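You operate a simulated robot arm through the tools that you are given. There is no shell and no other tool.

Carry out the task below with a simulated robot arm. There is one attempt and no reset: what you move stays moved.

JOB
Hook the fixture up at 5 V and run it until it shows GOOD.
Fine: orange plug in the fixture's inlet, knob set and lever down before the supply goes on; leave it running, modules where they are.

It is judged by the outcome, as a careful person would: the job done as asked, and still so three seconds after it is handed in. It fails if anything else is knocked over, pushed out of place, dropped, spilled or broken.

ROBOT AND FRAMES
A 7-joint arm with a two-finger parallel gripper, fixed in place. Base frame: the origin is at the foot of the arm, x ahead of it, y to its left, z up. Lengths are in mm, angles in degrees, forces in N, time in s.
Its first joint turns from -166.0 to 166.0 degrees. Payload 4.4 kg.
The tool frame sits at the grasp point between the pads (the TCP): z along the fingers, y along the line on which they close. The tips reach 23 mm beyond it. Largest opening 94 mm; finger width 38, thickness 10; the body of the gripper, 54 by 96 mm, starts 39 mm behind the TCP.
Orientation is that of the tool frame in the base frame, as [roll, pitch, yaw] about the fixed x, y, z axes, in that order (R = Rz(yaw) Ry(pitch) Rx(roll)). With the fingers straight down and closing along the base's y, the tool's x points along the base's -x, its y along +y and its z along -z.

CONTROLS
- The arm moves only by the tool arm_command. Its argument "commands" is a list of rows, each an object of numbers (a shift or turn left out is 0, a gripper value left out holds the last): "wx", "wy", "wz": the turn, a rotation vector about the base's x, y, z in units of 8 degrees (1.0 is 8 degrees); "dx", "dy", "dz": the shift along the base's x, y, z in units of 20 mm (1.0 is 20 mm); "fingers": the gripper command, from -1 (fully open) to 1 (shut), values between in proportion. In form: [{"wx": .., "wy": .., "wz": .., "dx": .., "dy": .., "dz": .., "fingers": ..}, ...]. A call has 1 to 20 rows; each row shifts and turns the commanded pose from where the row before left it. A call with a number of a shift or a turn outside -1 to 1 is refused whole. Rows are played at 5 a second. More than 50 mm and 8.6 degrees between two rows, or a gripper value outside its range, and nothing of the call is played. A pose out of reach is approached as far as the arm can. The call stops where the force on the tool passes 90 N (or 10 N more than at its start, if that is more) or the arm is blocked; 0.2 s more then pass. The fingers move at their own pace (about 72 mm/s each) and stop on an object; they squeeze with about 32 N. The grip force told is the motor's: it shows also when the fingers shut on nothing. Time passes only in rows, and 0.2 s behind the last, so rows that do not move let the fingers close. It gives the time, the measured TCP pose, the force on the tool (base axes), the opening and the grip force at its end, in the units of the frame above (readings bear some noise), with the torque about the TCP (base axes, N m) and any sound that the robot's microphone picked up.
- Cameras (640 x 400 px; columns grow to the right, rows downward): "scene" is fixed at [50.6, 500.1, 1408.5]; the picture's right is [-0.74, -0.67, 0.00], its down [-0.30, 0.33, -0.89] and it looks along [0.60, -0.66, -0.45] (base axes); focal length 309 px, centre (320, 200). "wrist" rides on the gripper at [86, 16, -74] in the tool frame; the picture's right is [-0.18, 0.98, 0.00], its down [-0.58, -0.11, -0.81] and it looks along [-0.79, -0.15, 0.59] (tool axes); focal length 243 px, centre (320, 200). There is no depth. A picture from a camera that has moved, and an enlarged one, comes with that camera's place and axes in the base frame and with its lens.
- get_image(camera): a new picture of that camera. It takes no simulated time.
- close_up(camera, box): a new picture of the part [left, top, right, bottom] of that camera's present view, enlarged. It takes no simulated time.
- job_done(): hands the job in; it is judged then, once.

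Places have to be worked out from the pictures, the camera data and where the tool is seen. Open the gripper and draw the arm clear of the work before you hand the job in, unless the task says otherwise.

The tools are called after "Emit:" as a command line: name --argument value ..., lists and objects as JSON in quotes. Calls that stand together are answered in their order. arm_command: Moves the arm, as the interface text tells. Its arguments: {"type":"object","properties":{"commands":{"type":"array"}},"required":["commands"]} The other tools are called the same way: get_image (camera) takes a picture; close_up (camera, box) takes an enlarged picture of a part of a camera's view; job_done () hands the job in.

At the start:

```text
time_s: 0.0
tool_pos: [649.7, 232.0, 1143.2]
orientation: [-179.9, 0.0, 179.9]
force: [1.1, -0.2, 0.5]
moment: [-0.02, -0.01, 0.02]
opening: 93.7
grip_force: 0.1
```

scene: 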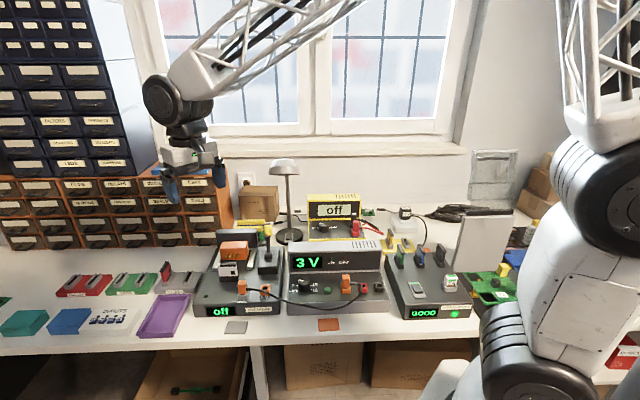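
wrist: 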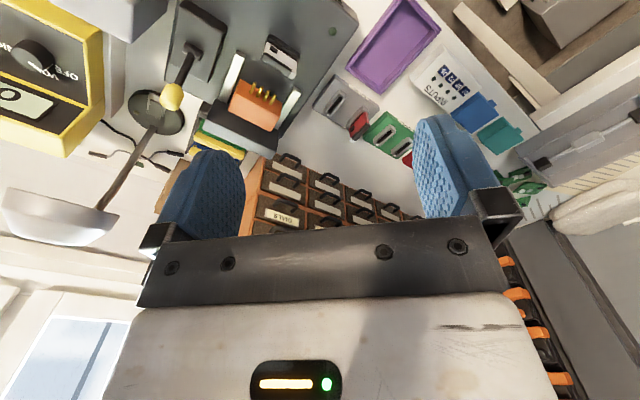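

I begin by looking closely at the bench: the supply shows 3 V, the fixture at left shows "off". I take enlarged views of each device before moving.

Emit:
close_up --camera "scene" --box '[180, 220, 300, 330]'

Emit:
close_up --camera "scene" --box '[270, 220, 400, 330]'

Emit:
close_up --camera "scene" --box '[370, 220, 520, 330]'

Emit:
close_up --camera "wrist" --box '[100, 0, 420, 200]'

```text
3.64 times, centred on (240, 275) of scene
camera zoom: at [50.6, 500.1, 1408.5], right [-0.74, -0.67, 0.0], down [-0.3, 0.33, -0.89], along [0.6, -0.66, -0.45], focal length 1125 px, centre (611, -73)
```

zoom: 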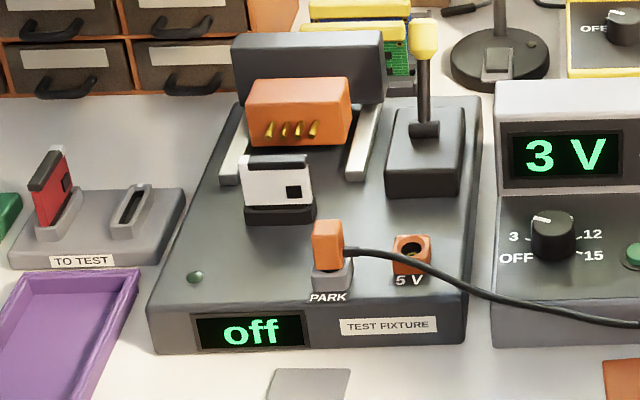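

```text
3.64 times, centred on (335, 275) of scene
camera zoom: at [50.6, 500.1, 1408.5], right [-0.74, -0.67, 0.0], down [-0.3, 0.33, -0.89], along [0.6, -0.66, -0.45], focal length 1125 px, centre (266, -73)
```

zoom: 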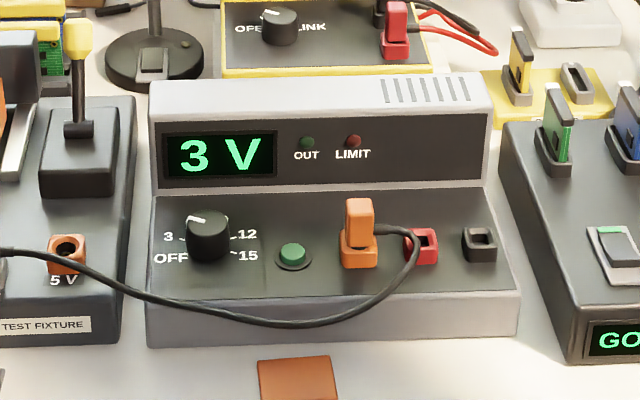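

```text
3.64 times, centred on (445, 275) of scene
camera zoom: at [50.6, 500.1, 1408.5], right [-0.74, -0.67, 0.0], down [-0.3, 0.33, -0.89], along [0.6, -0.66, -0.45], focal length 1125 px, centre (-134, -73)
```

zoom: 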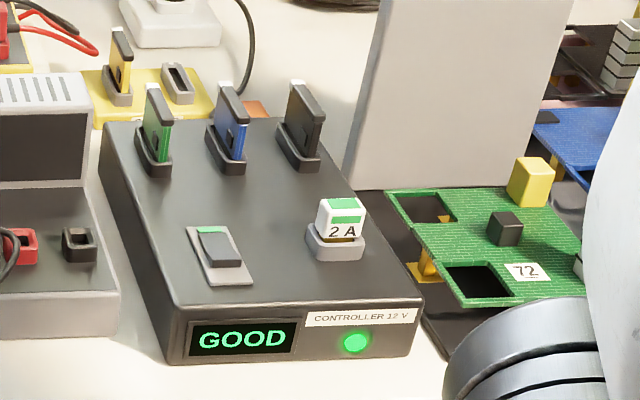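

```text
2.00 times, centred on (260, 100) of wrist
camera zoom: at [562.8, 249.9, 1219.2], right [0.18, 0.98, 0.0], down [0.58, -0.11, 0.81], along [0.79, -0.15, -0.59], focal length 485 px, centre (440, 400)
```

zoom: 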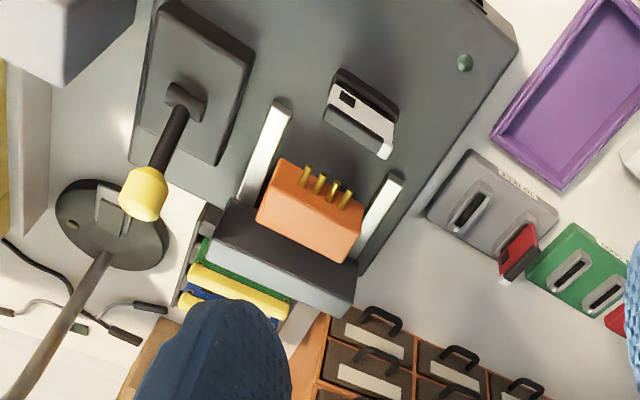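

Triangulating, the fixture top lies near z≈790, with its front facing roughly (-0.7, 0.7); the yellow lever knob is near (714, 5, 892). I turn the tool -45° so the wrist camera looks from the front of the devices, and lower it to about z=1018.

Emit:
arm_command --commands '[{"wz": -0.8, "dx": 0.1, "dy": -0.5, "dz": -0.9, "fingers": -1}, {"wz": -0.8, "dx": 0.1, "dy": -0.5, "dz": -0.9}, {"wz": -0.8, "dx": 0.1, "dy": -0.5, "dz": -0.9}, {"wz": -0.8, "dx": 0.1, "dy": -0.5, "dz": -0.9}, {"wz": -0.8, "dx": 0.1, "dy": -0.5, "dz": -0.9}, {"wz": -0.8, "dx": 0.1, "dy": -0.5, "dz": -0.9}, {"wz": -0.8, "dx": 0.1, "dy": -0.4, "dz": -0.9}, {}]'

```text
time_s: 1.8
tool_pos: [662.7, 164.4, 1016.6]
orientation: [180.0, 0.0, 135.0]
force: [-0.1, 0.5, 0.4]
moment: [0.04, 0.0, 0.01]
opening: 93.9
grip_force: 0.1
```

The tool is at (663, 164, 1017), with yaw 135. I look through both cameras.

Emit:
get_image --camera "wrist"

Emit:
get_image --camera "scene"

```text
taken
camera wrist: at [613.0, 237.7, 1092.8], right [0.82, 0.57, 0.0], down [0.34, -0.49, 0.81], along [0.46, -0.66, -0.59], focal length 243 px, centre (320, 200)
```

wrist: 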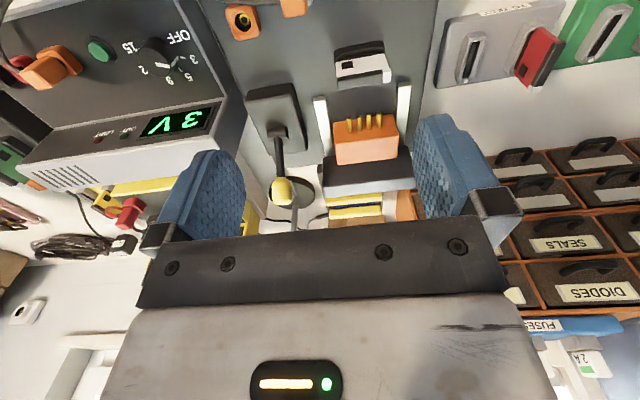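

```text
taken
```

scene: 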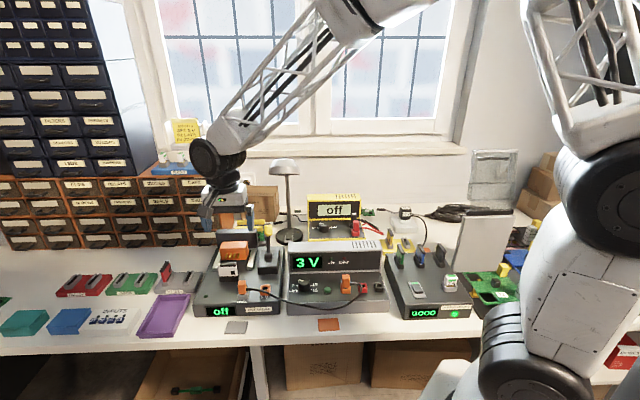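

I can see the knob dial upside down, the sockets and also a yellow note at the window. I enlarge these to read them.

Emit:
close_up --camera "scene" --box '[150, 110, 220, 160]'

Emit:
close_up --camera "wrist" --box '[60, 0, 240, 120]'

Emit:
close_up --camera "wrist" --box '[210, 0, 450, 150]'

Emit:
close_up --camera "scene" --box '[195, 215, 285, 275]'

Emit:
close_up --camera "scene" --box '[220, 260, 300, 320]'

```text
8.00 times, centred on (185, 135) of scene
camera zoom: at [50.6, 500.1, 1408.5], right [-0.74, -0.67, 0.0], down [-0.3, 0.33, -0.89], along [0.6, -0.66, -0.45], focal length 2475 px, centre (1400, 720)
```

zoom: 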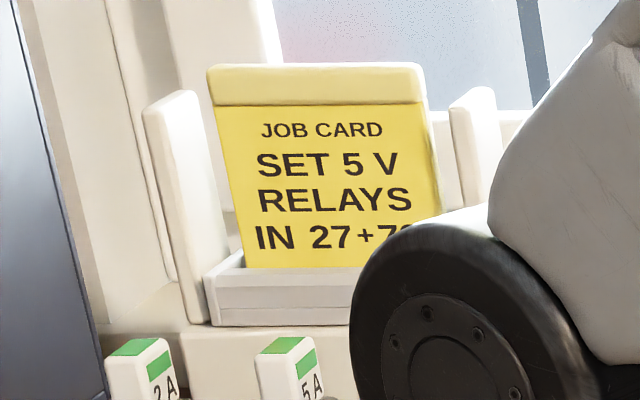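

```text
3.33 times, centred on (150, 60) of wrist
camera zoom: at [613.0, 237.7, 1092.8], right [0.82, 0.57, 0.0], down [0.34, -0.49, 0.81], along [0.46, -0.66, -0.59], focal length 809 px, centre (887, 667)
```

zoom: 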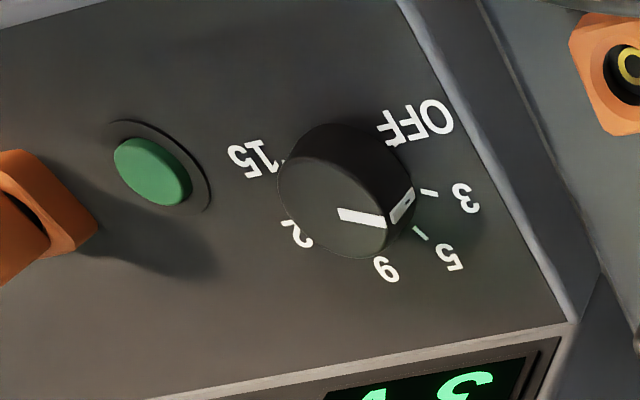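

```text
2.67 times, centred on (330, 75) of wrist
camera zoom: at [613.0, 237.7, 1092.8], right [0.82, 0.57, 0.0], down [0.34, -0.49, 0.81], along [0.46, -0.66, -0.59], focal length 647 px, centre (293, 533)
```

zoom: 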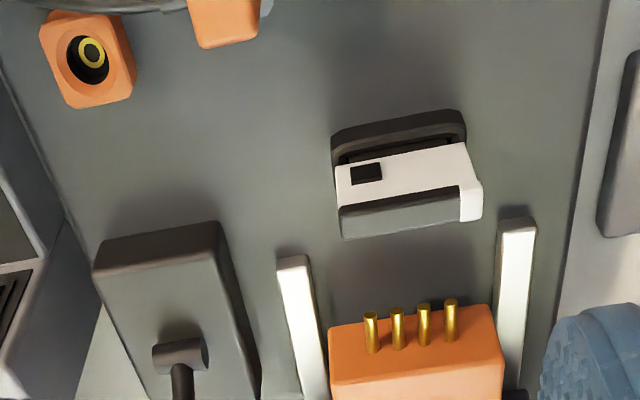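

```text
6.67 times, centred on (240, 245) of scene
camera zoom: at [50.6, 500.1, 1408.5], right [-0.74, -0.67, 0.0], down [-0.3, 0.33, -0.89], along [0.6, -0.66, -0.45], focal length 2062 px, centre (853, -100)
```

zoom: 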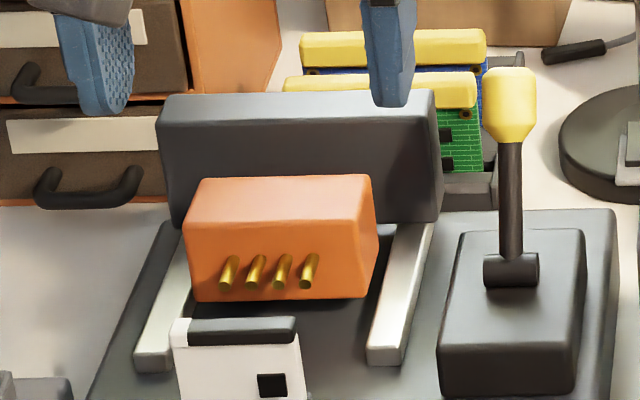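

```text
6.67 times, centred on (260, 290) of scene
camera zoom: at [50.6, 500.1, 1408.5], right [-0.74, -0.67, 0.0], down [-0.3, 0.33, -0.89], along [0.6, -0.66, -0.45], focal length 2062 px, centre (720, -400)
```

zoom: 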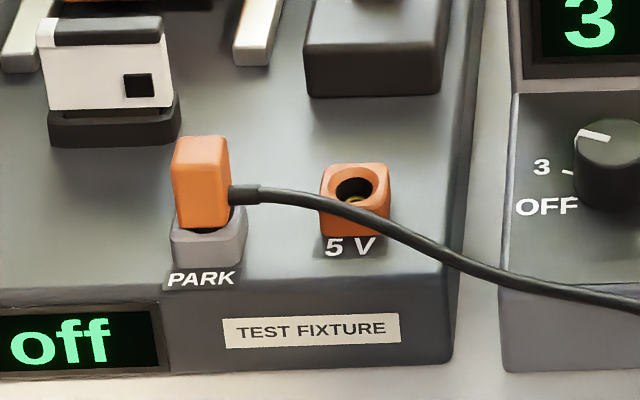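

The dial reads OFF‑3‑5‑9‑12‑15 with the pointer at 3, and the module, carriage and lever are clear to see. I move the tool 70 mm toward the front and 60 mm down, so the wrist camera sees the parked plug and the 5 V inlet properly.

Emit:
arm_command --commands '[{"dx": -0.625, "dy": 0.625, "dz": -0.75}, {"dx": -0.625, "dy": 0.625, "dz": -0.75}, {"dx": -0.625, "dy": 0.625, "dz": -0.75}, {"dx": -0.625, "dy": 0.625, "dz": -0.75}, {}]'

Emit:
get_image --camera "wrist"

Emit:
close_up --camera "wrist" --box '[180, 40, 420, 190]'

Emit:
close_up --camera "wrist" --box '[0, 0, 240, 150]'

```text
time_s: 3.0
tool_pos: [613.2, 213.1, 957.1]
orientation: [-180.0, -0.1, 135.2]
force: [0.1, 0.3, -0.2]
moment: [-0.04, 0.02, 0.0]
opening: 93.9
grip_force: 0.1
```

```text
taken
camera wrist: at [563.0, 287.5, 1033.6], right [0.82, 0.57, 0.0], down [0.34, -0.49, 0.81], along [0.46, -0.66, -0.59], focal length 243 px, centre (320, 200)
```

wrist: 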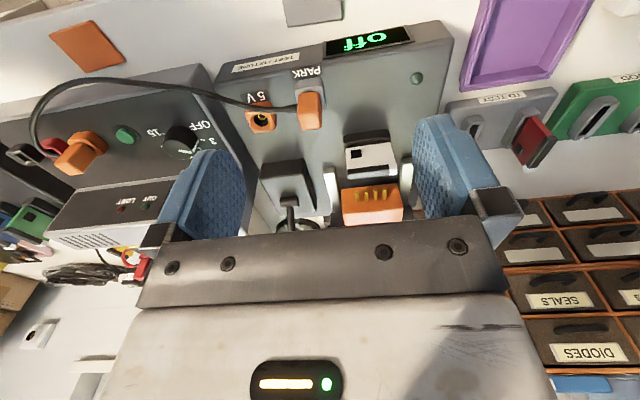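

```text
2.67 times, centred on (300, 115) of wrist
camera zoom: at [563.0, 287.5, 1033.6], right [0.82, 0.57, 0.0], down [0.34, -0.49, 0.81], along [0.46, -0.66, -0.59], focal length 647 px, centre (373, 427)
```

zoom: 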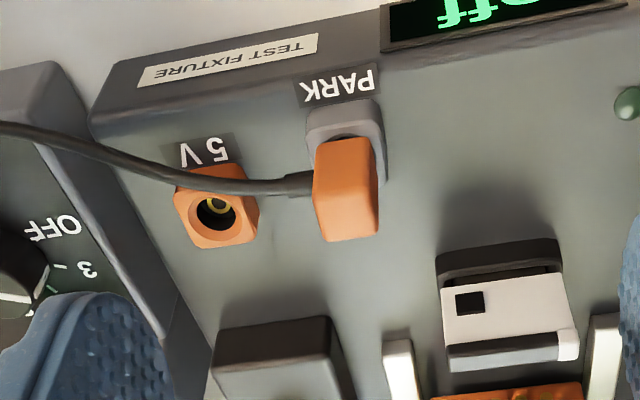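

```text
2.67 times, centred on (120, 75) of wrist
camera zoom: at [563.0, 287.5, 1033.6], right [0.82, 0.57, 0.0], down [0.34, -0.49, 0.81], along [0.46, -0.66, -0.59], focal length 647 px, centre (853, 533)
```

zoom: 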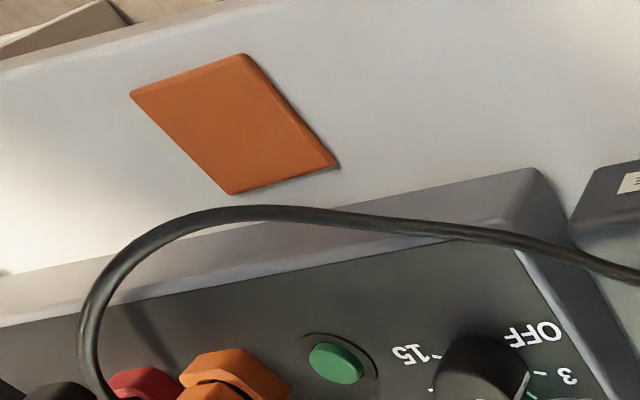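

The inlet hole works out near (601, 118, 807). I enlarge the plug and inlet further to find the plug's faces and alignment.

Emit:
close_up --camera "wrist" --box '[235, 70, 345, 140]'

Emit:
close_up --camera "scene" --box '[230, 270, 286, 305]'

```text
5.71 times, centred on (290, 105) of wrist
camera zoom: at [563.0, 287.5, 1033.6], right [0.82, 0.57, 0.0], down [0.34, -0.49, 0.81], along [0.46, -0.66, -0.59], focal length 1386 px, centre (491, 743)
```

zoom: 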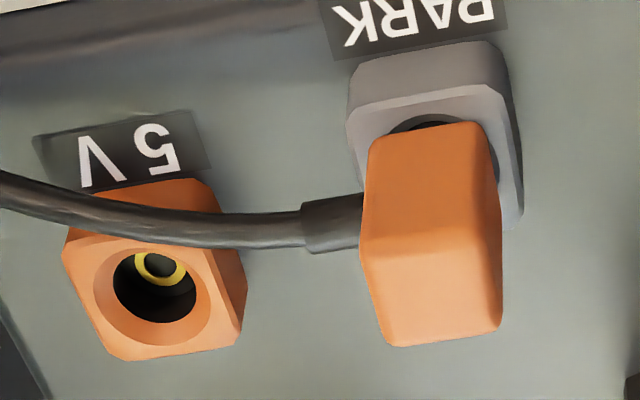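

```text
11.43 times, centred on (258, 288) of scene
camera zoom: at [50.6, 500.1, 1408.5], right [-0.74, -0.67, 0.0], down [-0.3, 0.33, -0.89], along [0.6, -0.66, -0.45], focal length 3536 px, centre (1029, -800)
```

zoom: 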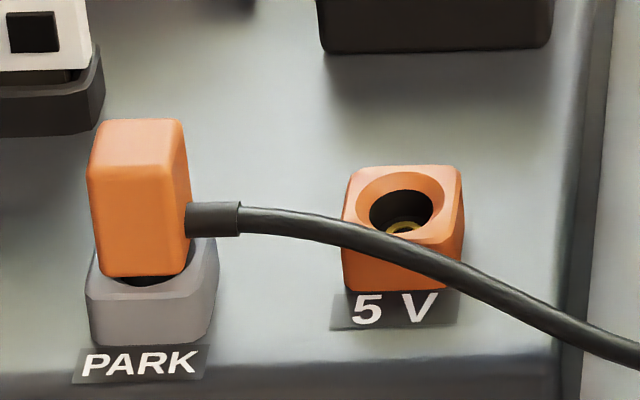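

Two-view estimates: parked plug's top centre (636, 166, 838), about 22 mm square and 30 mm tall; inlet hole (602, 118, 808). I turn the gripper by +90° so the fingers close front-to-back, leaving the cable free at the side, and go above the plug.

Emit:
arm_command --commands '[{"wz": 0.9375, "dx": 0.095, "dy": -0.196, "dz": -0.08}, {"wz": 0.9375, "dx": 0.095, "dy": -0.196, "dz": -0.08}, {"wz": 0.9375, "dx": 0.095, "dy": -0.196, "dz": -0.08}, {"wz": 0.9375, "dx": 0.095, "dy": -0.196, "dz": -0.08}, {"wz": 0.9375, "dx": 0.095, "dy": -0.196, "dz": -0.08}, {"wz": 0.9375, "dx": 0.095, "dy": -0.196, "dz": -0.08}, {"wz": 0.9375, "dx": 0.095, "dy": -0.196, "dz": -0.08}, {"wz": 0.9375, "dx": 0.095, "dy": -0.196, "dz": -0.08}, {"wz": 0.9375, "dx": 0.095, "dy": -0.196, "dz": -0.08}, {"wz": 0.9375, "dx": 0.095, "dy": -0.196, "dz": -0.08}, {"wz": 0.9375, "dx": 0.095, "dy": -0.196, "dz": -0.08}, {"wz": 0.9375, "dx": 0.095, "dy": -0.196, "dz": -0.08}, {"fingers": -0.1}, {}]'

Emit:
get_image --camera "wrist"

Emit:
get_image --camera "scene"

```text
time_s: 6.0
tool_pos: [635.9, 168.1, 938.4]
orientation: [180.0, 0.0, -134.7]
force: [0.8, 0.0, 0.1]
moment: [0.01, 0.0, 0.0]
opening: 51.5
grip_force: 0.1
```

```text
taken
camera wrist: at [563.4, 119.1, 1013.9], right [-0.57, 0.82, 0.0], down [0.49, 0.34, 0.81], along [0.66, 0.46, -0.59], focal length 243 px, centre (320, 200)
```

wrist: 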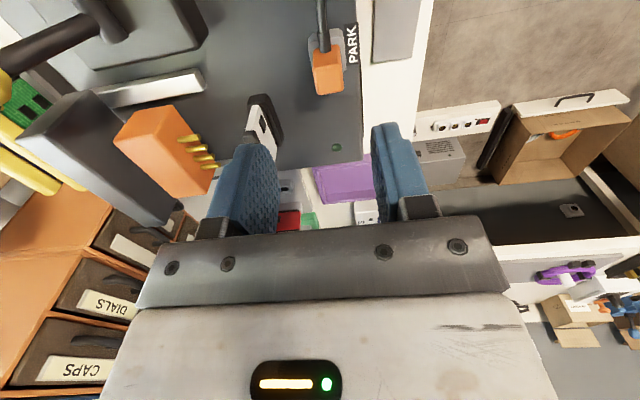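

```text
taken
```

scene: 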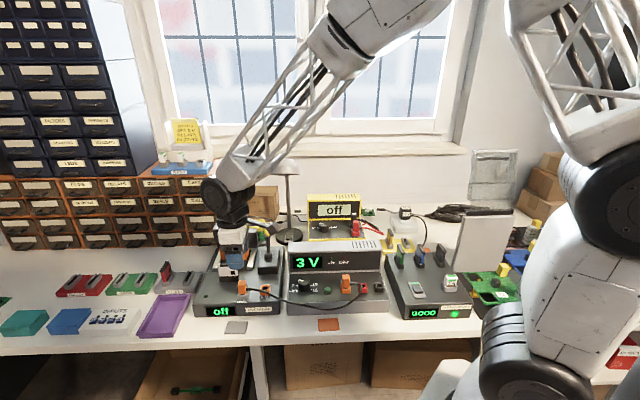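

The plug sits between the fingers in the view. I enlarge it to check how well it is centred.

Emit:
close_up --camera "wrist" --box '[250, 0, 410, 100]'

Emit:
close_up --camera "scene" --box '[200, 220, 290, 300]'

```text
4.00 times, centred on (330, 50) of wrist
camera zoom: at [563.4, 119.1, 1013.9], right [-0.57, 0.82, 0.0], down [0.49, 0.34, 0.81], along [0.66, 0.46, -0.59], focal length 970 px, centre (280, 800)
```

zoom: 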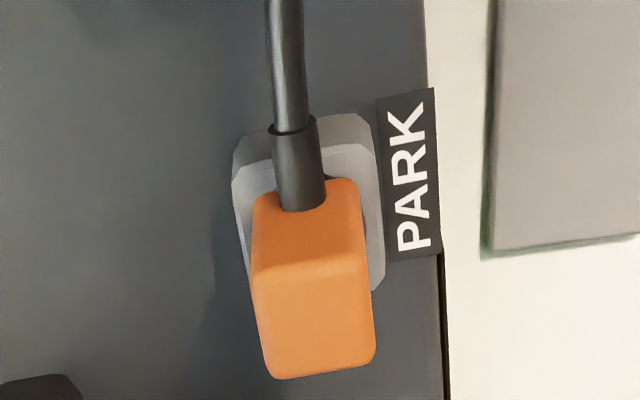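

```text
5.00 times, centred on (245, 260) of scene
camera zoom: at [50.6, 500.1, 1408.5], right [-0.74, -0.67, 0.0], down [-0.3, 0.33, -0.89], along [0.6, -0.66, -0.45], focal length 1547 px, centre (695, -100)
```

zoom: 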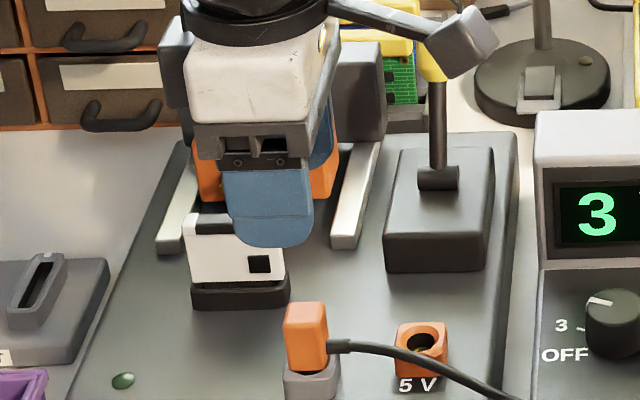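

Using the two wrist views, the plug's top centre comes out closer to (631, 172.5, 846), so I should shift about 6 mm toward the front. I correct that and go down to z≈882, then check again.

Emit:
arm_command --commands '[{"dx": -0.235, "dy": 0.225, "dz": -0.7}, {"dz": -0.7}, {"dz": -0.7}, {"dz": -0.7}, {}]'

Emit:
get_image --camera "wrist"

Emit:
close_up --camera "wrist" --box '[230, 20, 410, 140]'

Emit:
close_up --camera "scene" --box '[200, 230, 290, 310]'

```text
time_s: 7.2
tool_pos: [631.5, 170.6, 882.0]
orientation: [180.0, 0.0, -134.7]
force: [-0.6, -0.3, -0.2]
moment: [0.03, -0.04, -0.01]
opening: 51.9
grip_force: 0.2
```

```text
taken
camera wrist: at [558.8, 123.6, 957.7], right [-0.57, 0.82, 0.0], down [0.49, 0.34, 0.81], along [0.66, 0.46, -0.59], focal length 243 px, centre (320, 200)
```

wrist: 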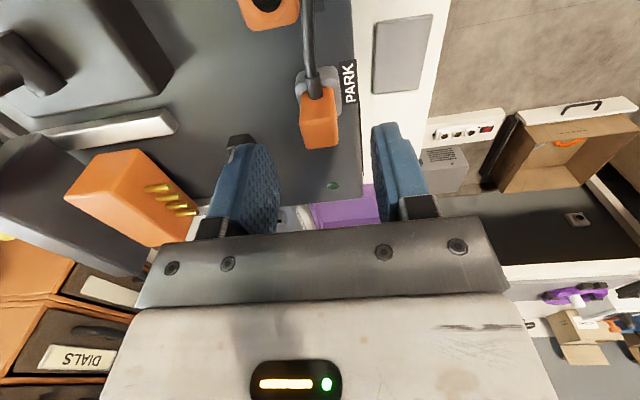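

```text
3.33 times, centred on (320, 80) of wrist
camera zoom: at [558.8, 123.6, 957.7], right [-0.57, 0.82, 0.0], down [0.49, 0.34, 0.81], along [0.66, 0.46, -0.59], focal length 809 px, centre (320, 600)
```

zoom: 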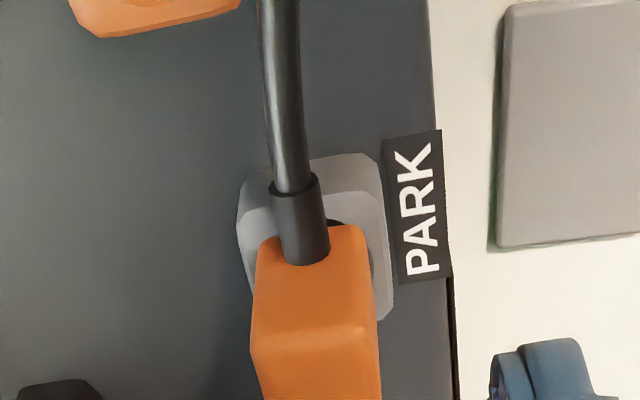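

```text
5.00 times, centred on (245, 270) of scene
camera zoom: at [50.6, 500.1, 1408.5], right [-0.74, -0.67, 0.0], down [-0.3, 0.33, -0.89], along [0.6, -0.66, -0.45], focal length 1547 px, centre (695, -150)
```

zoom: 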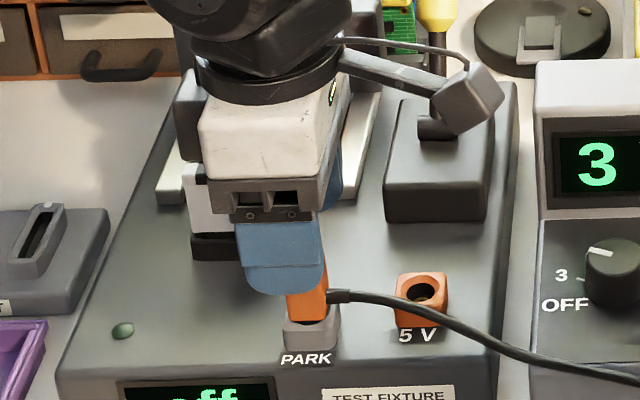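

The plug is nearly centred (about 1 mm off); the PARK socket stays below. I shift that 1 mm, go down 40 mm so the fingertips end just above the socket, and look before closing.

Emit:
arm_command --commands '[{"dx": -0.04, "dy": 0.04, "dz": -0.5}, {"dz": -0.5}, {"dz": -0.5}, {"dz": -0.48}, {}]'

Emit:
get_image --camera "wrist"

Emit:
close_up --camera "scene" --box '[210, 240, 280, 310]'

```text
time_s: 8.4
tool_pos: [630.6, 172.4, 842.6]
orientation: [180.0, 0.0, -134.9]
force: [0.3, 0.3, -0.6]
moment: [-0.03, 0.0, 0.02]
opening: 51.6
grip_force: 0.0
```

```text
taken
camera wrist: at [558.2, 124.1, 918.1], right [-0.57, 0.82, 0.0], down [0.49, 0.34, 0.81], along [0.66, 0.46, -0.59], focal length 243 px, centre (320, 200)
```

wrist: 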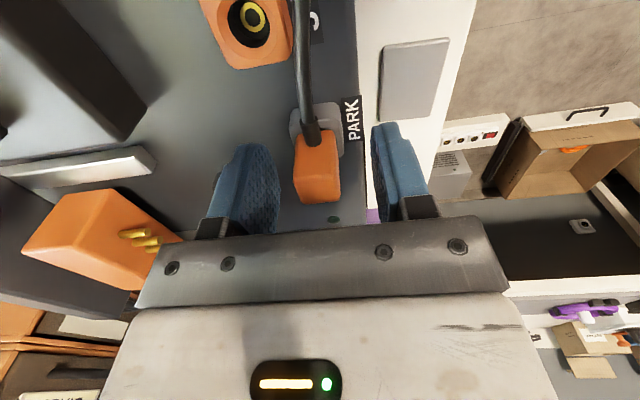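

```text
5.71 times, centred on (245, 275) of scene
camera zoom: at [50.6, 500.1, 1408.5], right [-0.74, -0.67, 0.0], down [-0.3, 0.33, -0.89], along [0.6, -0.66, -0.45], focal length 1768 px, centre (749, -229)
```

zoom: 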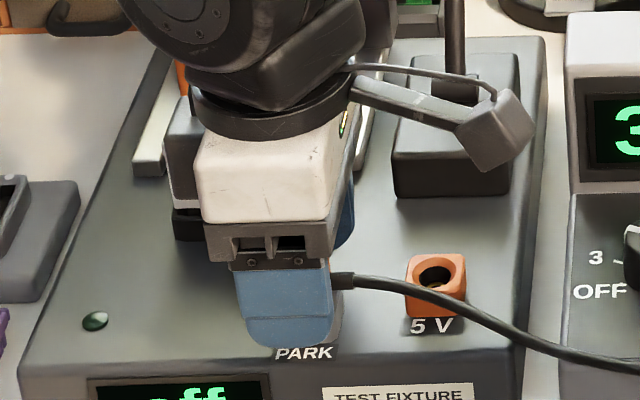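

The plug's top is right at the grasp point and centred between the pads. I close the fingers.

Emit:
arm_command --commands '[{"fingers": 1}, {"fingers": 1}, {"fingers": 1}, {"fingers": 1}]'

Emit:
get_image --camera "wrist"

```text
time_s: 9.4
tool_pos: [629.6, 173.2, 842.1]
orientation: [-180.0, 0.0, -134.8]
force: [0.0, 1.3, 0.3]
moment: [-0.02, -0.01, -0.02]
opening: 19.0
grip_force: 31.9
```

```text
taken
camera wrist: at [558.1, 124.2, 918.3], right [-0.57, 0.82, 0.0], down [0.49, 0.34, 0.81], along [0.66, 0.46, -0.59], focal length 243 px, centre (320, 200)
```

wrist: 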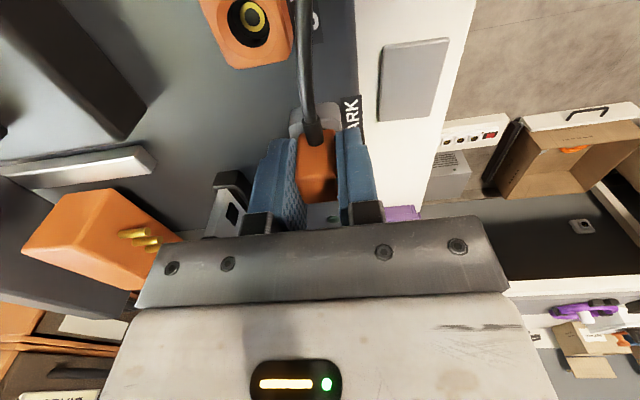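

The grip holds the plug at 19 mm with 32 N. I pull it straight up 50 mm out of PARK.

Emit:
arm_command --commands '[{"dz": 0.4}, {"dz": 0.5}, {"dz": 0.5}, {"dz": 0.6}, {"dz": 0.5}, {}]'

Emit:
get_image --camera "wrist"

Emit:
close_up --camera "wrist" --box '[200, 0, 400, 125]'

Emit:
close_up --camera "scene" --box '[200, 220, 300, 310]'

```text
time_s: 10.8
tool_pos: [630.1, 172.8, 892.9]
orientation: [-180.0, 0.1, -134.7]
force: [0.1, -1.0, 0.5]
moment: [-0.02, -0.02, 0.03]
opening: 18.8
grip_force: 31.8
```

```text
taken
camera wrist: at [558.0, 123.9, 968.2], right [-0.57, 0.82, 0.0], down [0.49, 0.34, 0.81], along [0.66, 0.46, -0.59], focal length 243 px, centre (320, 200)
```

wrist: 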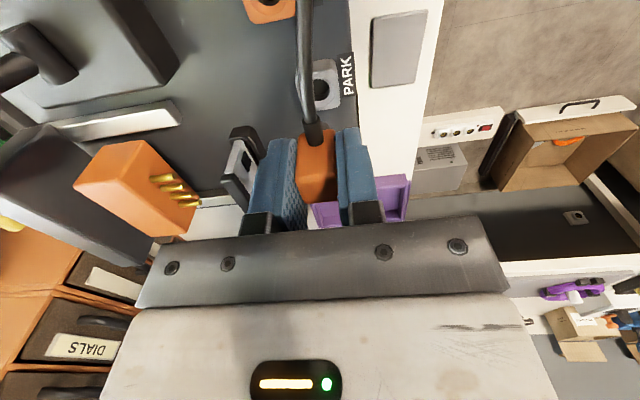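

```text
3.20 times, centred on (300, 62) of wrist
camera zoom: at [558.0, 123.9, 968.2], right [-0.57, 0.82, 0.0], down [0.49, 0.34, 0.81], along [0.66, 0.46, -0.59], focal length 776 px, centre (384, 640)
```

zoom: 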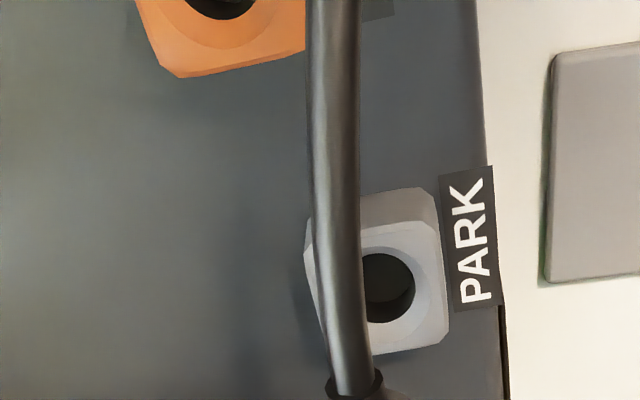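

```text
4.44 times, centred on (250, 265) of scene
camera zoom: at [50.6, 500.1, 1408.5], right [-0.74, -0.67, 0.0], down [-0.3, 0.33, -0.89], along [0.6, -0.66, -0.45], focal length 1375 px, centre (631, -89)
```

zoom: 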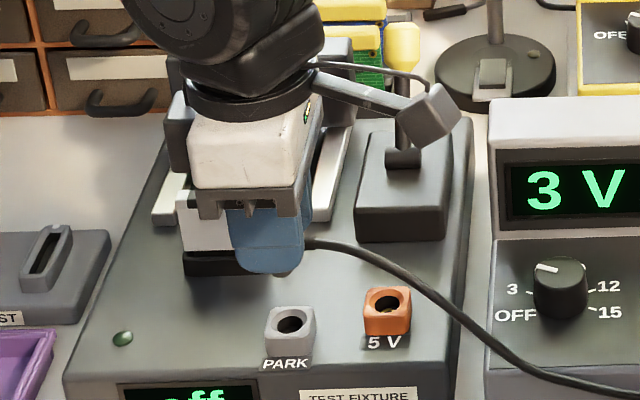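

The plug is out; PARK's empty hole matches where I expected it, so my frame is good. I move the plug sideways by about (-29, -54) to stand over the 5 V inlet and compare where its hole appears in the wrist view.

Emit:
arm_command --commands '[{"dx": -0.29, "dy": -0.54}, {"dx": -0.29, "dy": -0.54}, {"dx": -0.29, "dy": -0.54}, {"dx": -0.29, "dy": -0.54}, {"dx": -0.29, "dy": -0.54}, {}, {}]'

Emit:
get_image --camera "wrist"

Emit:
close_up --camera "wrist" --box '[200, 0, 400, 125]'

Emit:
close_up --camera "scene" --box '[200, 220, 300, 310]'

```text
time_s: 12.4
tool_pos: [600.7, 116.5, 883.8]
orientation: [179.6, -0.8, -134.7]
force: [-0.2, 0.4, -0.1]
moment: [0.01, 0.01, 0.0]
opening: 19.1
grip_force: 32.2
```

```text
taken
camera wrist: at [528.7, 69.4, 961.1], right [-0.57, 0.82, 0.01], down [0.5, 0.34, 0.8], along [0.66, 0.46, -0.6], focal length 243 px, centre (320, 200)
```

wrist: 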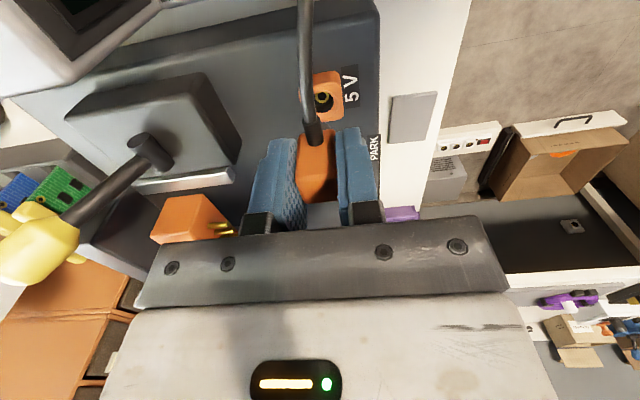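

```text
3.20 times, centred on (300, 62) of wrist
camera zoom: at [528.7, 69.4, 961.1], right [-0.57, 0.82, 0.01], down [0.5, 0.34, 0.8], along [0.66, 0.46, -0.6], focal length 776 px, centre (384, 640)
```

zoom: 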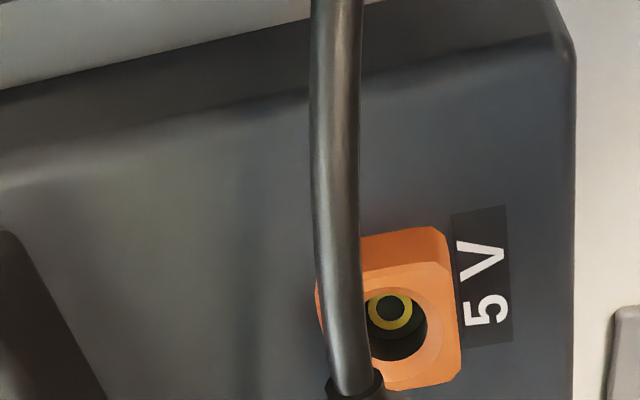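

```text
4.44 times, centred on (250, 265) of scene
camera zoom: at [50.6, 500.1, 1408.5], right [-0.74, -0.67, 0.0], down [-0.3, 0.33, -0.89], along [0.6, -0.66, -0.45], focal length 1375 px, centre (631, -89)
```

zoom: 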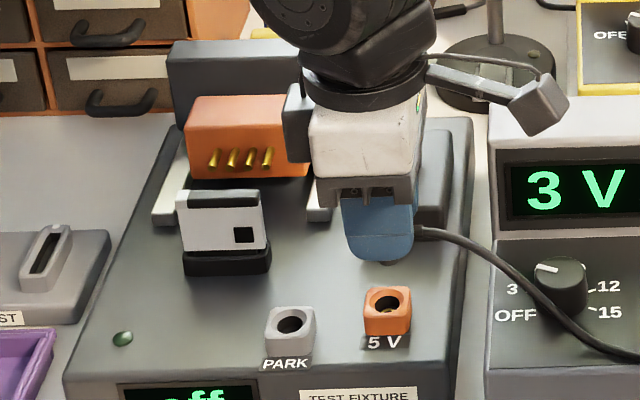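

The sideways move arrived, but the reading shows the tool 9 mm lower and tilted about 0.9°, with no force. I wait a moment to see if that is only lag.

Emit:
arm_command --commands '[{}, {}, {}]'

Emit:
get_image --camera "scene"

```text
time_s: 13.2
tool_pos: [600.1, 116.8, 884.2]
orientation: [179.5, -0.8, -134.7]
force: [0.0, 0.6, 0.3]
moment: [-0.01, 0.0, 0.02]
opening: 18.9
grip_force: 32.2
```

```text
taken
```

scene: 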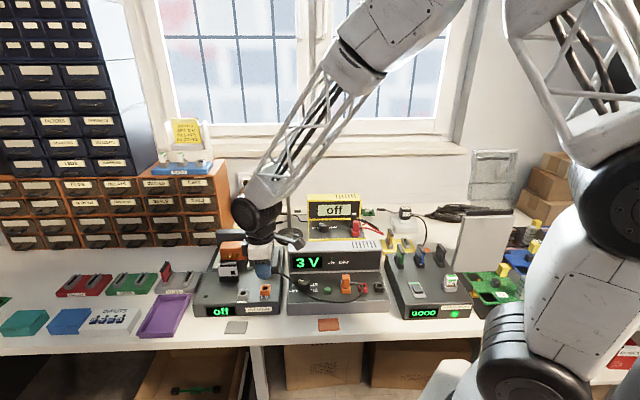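

The offset stays, so something limits the arm here. I look closely at the area around the wrist, lamp and lever to see whether anything is touching.

Emit:
close_up --camera "scene" --box '[215, 150, 345, 260]'

Emit:
close_up --camera "wrist" --box '[0, 0, 260, 260]'

Emit:
close_up --camera "scene" --box '[240, 230, 400, 330]'

```text
3.64 times, centred on (280, 205) of scene
camera zoom: at [50.6, 500.1, 1408.5], right [-0.74, -0.67, 0.0], down [-0.3, 0.33, -0.89], along [0.6, -0.66, -0.45], focal length 1125 px, centre (466, 182)
```

zoom: 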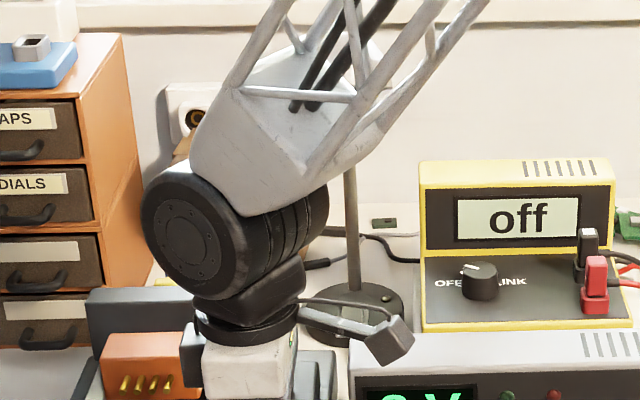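

```text
1.54 times, centred on (130, 130) of wrist
camera zoom: at [528.7, 69.6, 961.2], right [-0.57, 0.82, 0.01], down [0.5, 0.34, 0.8], along [0.66, 0.46, -0.6], focal length 373 px, centre (612, 308)
```

zoom: 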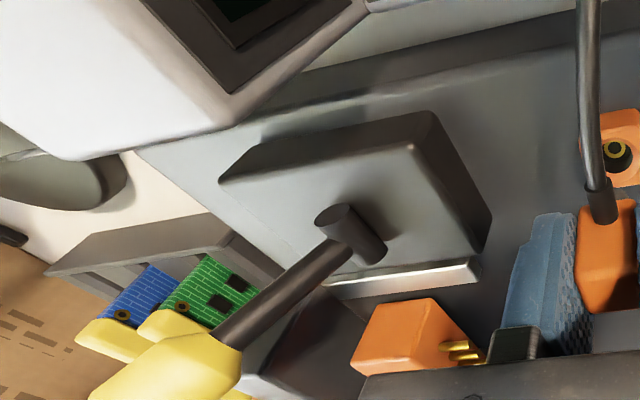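

```text
4.00 times, centred on (320, 280) of scene
camera zoom: at [50.6, 500.1, 1408.5], right [-0.74, -0.67, 0.0], down [-0.3, 0.33, -0.89], along [0.6, -0.66, -0.45], focal length 1238 px, centre (320, -120)
```

zoom: 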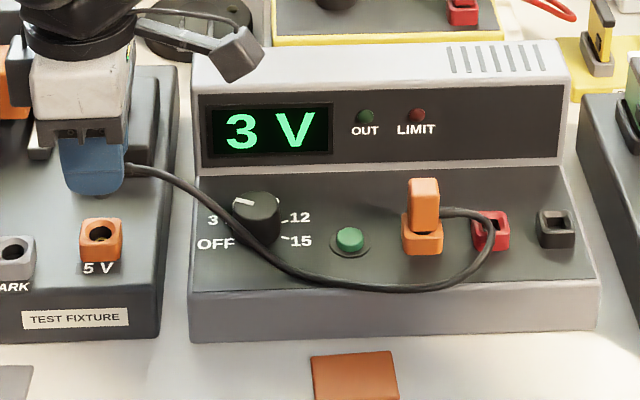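

Nothing touches; the drop fits joint 7 having run to its end stop as the arm swung toward the base. I turn the tool back 6° (the inlet is round) and expect the height and tilt to recover.

Emit:
arm_command --commands '[{"wz": -0.4}, {"wz": -0.35}, {}, {}]'

Emit:
close_up --camera "wrist" --box '[200, 0, 400, 125]'

```text
time_s: 14.2
tool_pos: [599.8, 118.2, 884.3]
orientation: [179.6, -0.7, -140.8]
force: [-1.0, 0.0, -0.8]
moment: [0.01, 0.0, 0.05]
opening: 18.9
grip_force: 31.9
```

```text
3.20 times, centred on (300, 62) of wrist
camera zoom: at [523.6, 77.8, 961.1], right [-0.48, 0.88, 0.0], down [0.53, 0.29, 0.8], along [0.7, 0.38, -0.6], focal length 776 px, centre (384, 640)
```

zoom: 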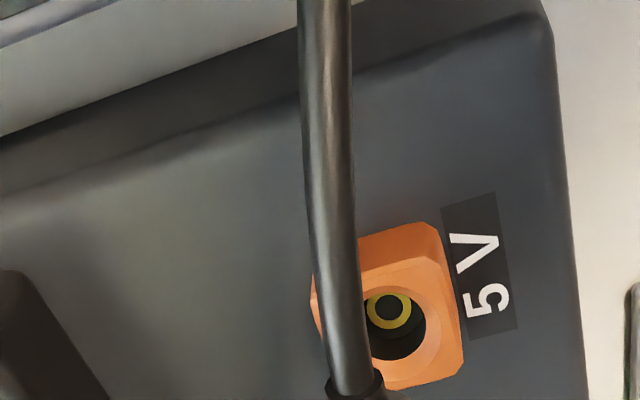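

The yaw followed exactly but height and tilt stayed, so joint 7 may not be the cause, or each call starts from the reached pose. I command the missing lift and tilt correction and watch what happens.

Emit:
arm_command --commands '[{"wx": 0.03, "wy": -0.1, "dz": 0.4}, {}, {}]'

Emit:
get_image --camera "scene"

```text
time_s: 15.0
tool_pos: [597.0, 117.3, 883.5]
orientation: [179.6, -0.6, -140.9]
force: [0.4, 0.8, -0.5]
moment: [-0.02, -0.02, 0.01]
opening: 19.0
grip_force: 31.6
```

```text
taken
```

scene: 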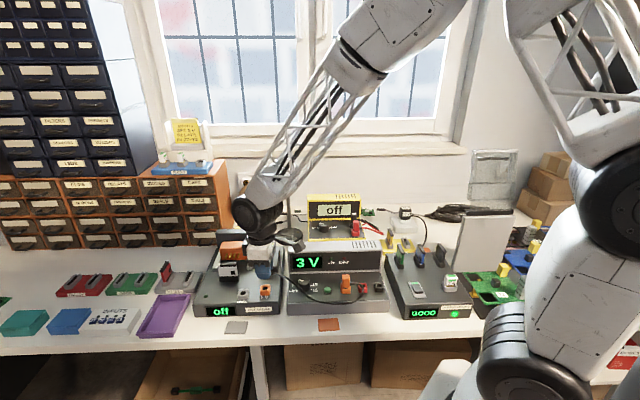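

The arm will not go higher here, though force stays at zero, so it is a reach limit rather than contact. The plug has to go down anyway, so I lower 10 mm and see whether the pose tracks.

Emit:
arm_command --commands '[{"dz": -0.5}, {}, {}]'

Emit:
close_up --camera "wrist" --box '[200, 0, 400, 125]'

```text
time_s: 15.8
tool_pos: [599.2, 118.8, 882.3]
orientation: [179.9, 0.1, -140.8]
force: [-0.6, -0.4, -0.2]
moment: [-0.03, -0.01, 0.0]
opening: 18.9
grip_force: 31.6
```

```text
3.20 times, centred on (300, 62) of wrist
camera zoom: at [522.4, 77.5, 957.4], right [-0.48, 0.88, 0.0], down [0.52, 0.28, 0.81], along [0.71, 0.39, -0.59], focal length 776 px, centre (384, 640)
```

zoom: 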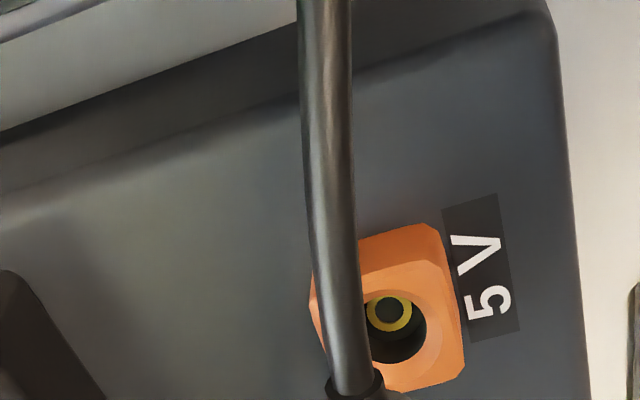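

At z≈882 the pose is level again, so there seems to be a ceiling here that does not matter for inserting. I lower another 10 mm and check the tilt to learn how the command is kept.

Emit:
arm_command --commands '[{"dz": -0.5}, {}]'

```text
time_s: 16.4
tool_pos: [601.4, 118.4, 879.7]
orientation: [-179.7, 0.7, -140.7]
force: [0.7, -0.1, -0.5]
moment: [-0.02, -0.02, -0.02]
opening: 19.3
grip_force: 32.2
```

The command persists: now at z=880 it is exactly where commanded, including the small tilt I added. I undo that tilt and the 6° yaw so the plug is square to the inlet again, then measure alignment.

Emit:
arm_command --commands '[{"wx": -0.03, "wy": 0.1, "wz": 0.35, "dz": -0.1}, {"wz": 0.4}, {}, {}]'

Emit:
get_image --camera "wrist"

Emit:
close_up --camera "wrist" --box '[240, 50, 400, 150]'

Emit:
close_up --camera "scene" --box '[230, 240, 300, 310]'

```text
time_s: 17.4
tool_pos: [601.4, 118.1, 880.4]
orientation: [-180.0, 0.1, -134.8]
force: [-0.1, 0.1, -0.6]
moment: [0.0, -0.02, -0.02]
opening: 18.9
grip_force: 31.8
```

```text
taken
camera wrist: at [529.3, 70.2, 955.4], right [-0.57, 0.82, 0.0], down [0.49, 0.34, 0.81], along [0.66, 0.46, -0.59], focal length 243 px, centre (320, 200)
```

wrist: 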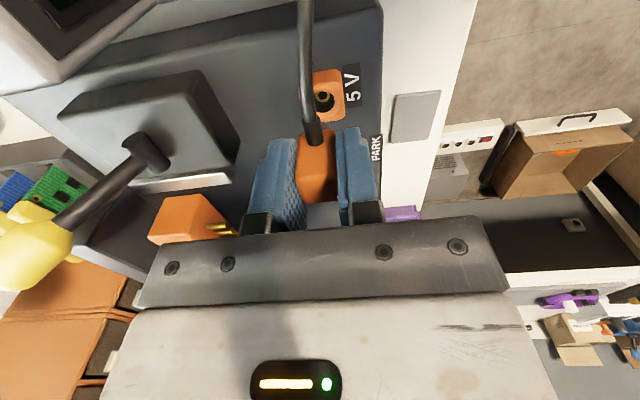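

```text
4.00 times, centred on (320, 100) of wrist
camera zoom: at [529.3, 70.2, 955.4], right [-0.57, 0.82, 0.0], down [0.49, 0.34, 0.81], along [0.66, 0.46, -0.59], focal length 970 px, centre (320, 600)
```

zoom: 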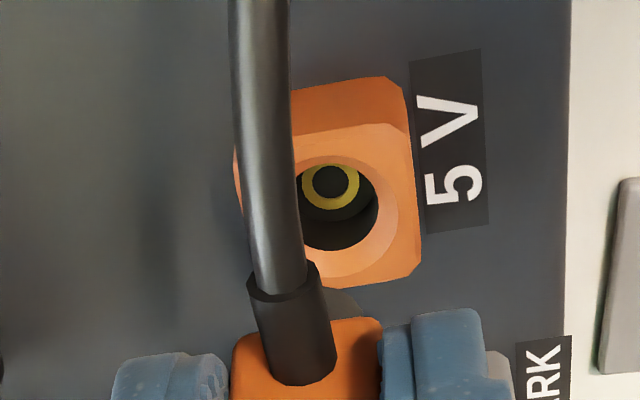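

```text
5.71 times, centred on (265, 275) of scene
camera zoom: at [50.6, 500.1, 1408.5], right [-0.74, -0.67, 0.0], down [-0.3, 0.33, -0.89], along [0.6, -0.66, -0.45], focal length 1768 px, centre (634, -229)
```

zoom: 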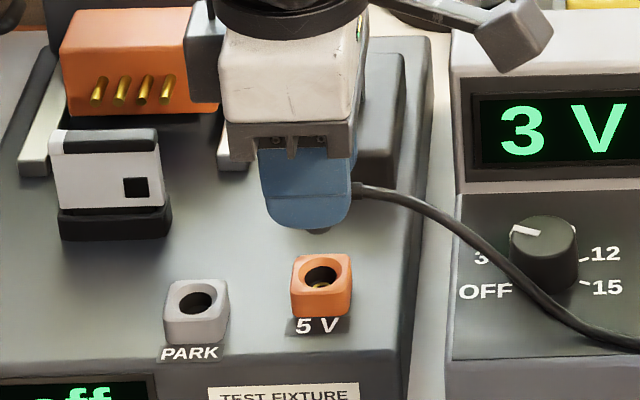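

The pose is level and square now. I enlarge the two holes in the scene view to fix the remaining few millimetres of offset.

Emit:
close_up --camera "scene" --box '[244, 270, 276, 290]'

Emit:
close_up --camera "wrist" --box '[296, 60, 356, 98]'

```text
16.00 times, centred on (260, 280) of scene
camera zoom: at [50.6, 500.1, 1408.5], right [-0.74, -0.67, 0.0], down [-0.3, 0.33, -0.89], along [0.6, -0.66, -0.45], focal length 4950 px, centre (1280, -1080)
```

zoom: 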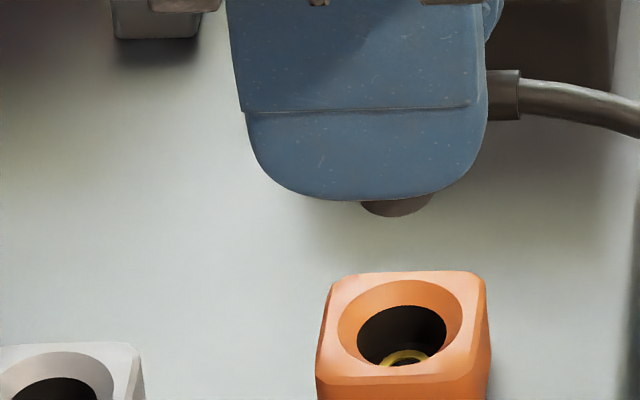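

```text
10.53 times, centred on (326, 79) of wrist
camera zoom: at [529.3, 70.2, 955.4], right [-0.57, 0.82, 0.0], down [0.49, 0.34, 0.81], along [0.66, 0.46, -0.59], focal length 2554 px, centre (257, 1474)
```

zoom: 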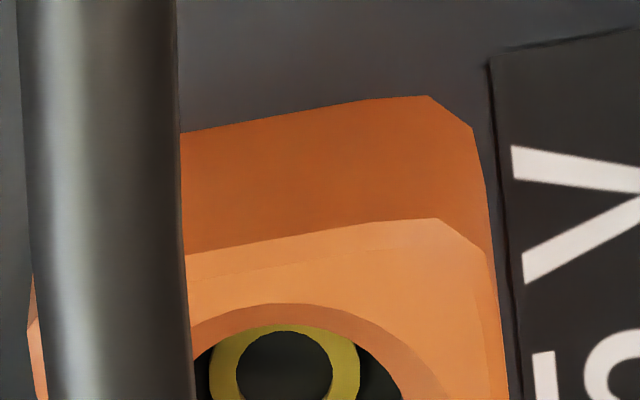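

I need one more look at both holes together for a precise relative offset.

Emit:
close_up --camera "scene" --box '[232, 272, 272, 297]'

```text
16.00 times, centred on (252, 284) of scene
camera zoom: at [50.6, 500.1, 1408.5], right [-0.74, -0.67, 0.0], down [-0.3, 0.33, -0.89], along [0.6, -0.66, -0.45], focal length 4950 px, centre (1408, -1152)
```

zoom: 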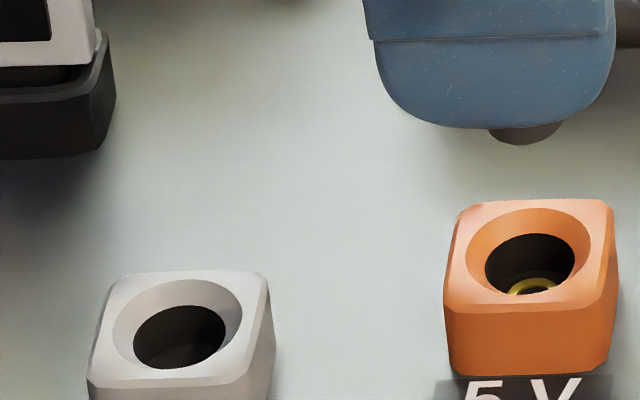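

The inlet lies about (-0.7, +2.8) mm from where the plug now hangs. I apply that and lower 20 mm, stopping just above the rim for a check.

Emit:
arm_command --commands '[{"dx": -0.036, "dy": 0.141, "dz": -0.25}, {"dz": -0.25}, {"dz": -0.25}, {"dz": -0.25}, {}]'

Emit:
close_up --camera "scene" --box '[240, 265, 280, 290]'

Emit:
close_up --camera "wrist" --box '[240, 60, 400, 160]'

```text
time_s: 18.6
tool_pos: [599.9, 120.8, 858.7]
orientation: [180.0, 0.0, -134.8]
force: [0.1, -0.3, -0.1]
moment: [0.02, 0.0, -0.01]
opening: 18.6
grip_force: 31.2
```

```text
16.00 times, centred on (260, 278) of scene
camera zoom: at [50.6, 500.1, 1408.5], right [-0.74, -0.67, 0.0], down [-0.3, 0.33, -0.89], along [0.6, -0.66, -0.45], focal length 4950 px, centre (1280, -1040)
```

zoom: 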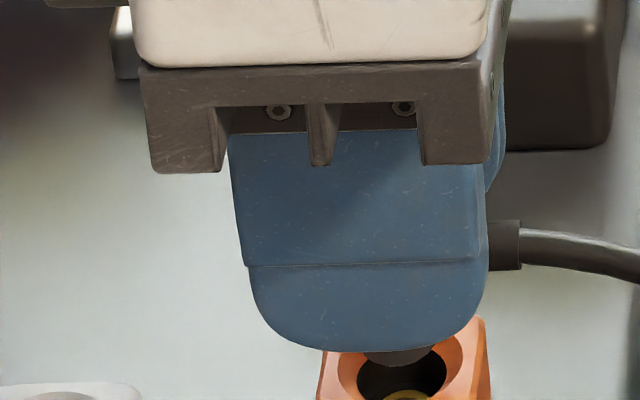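

```text
4.00 times, centred on (320, 110) of wrist
camera zoom: at [528.2, 73.0, 934.2], right [-0.57, 0.82, 0.0], down [0.49, 0.34, 0.81], along [0.66, 0.46, -0.59], focal length 970 px, centre (320, 560)
```

zoom: 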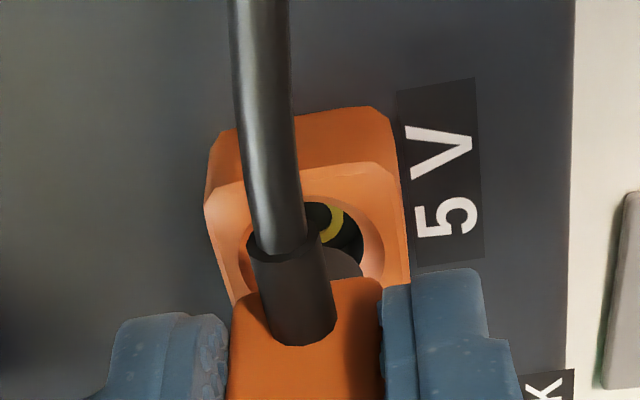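

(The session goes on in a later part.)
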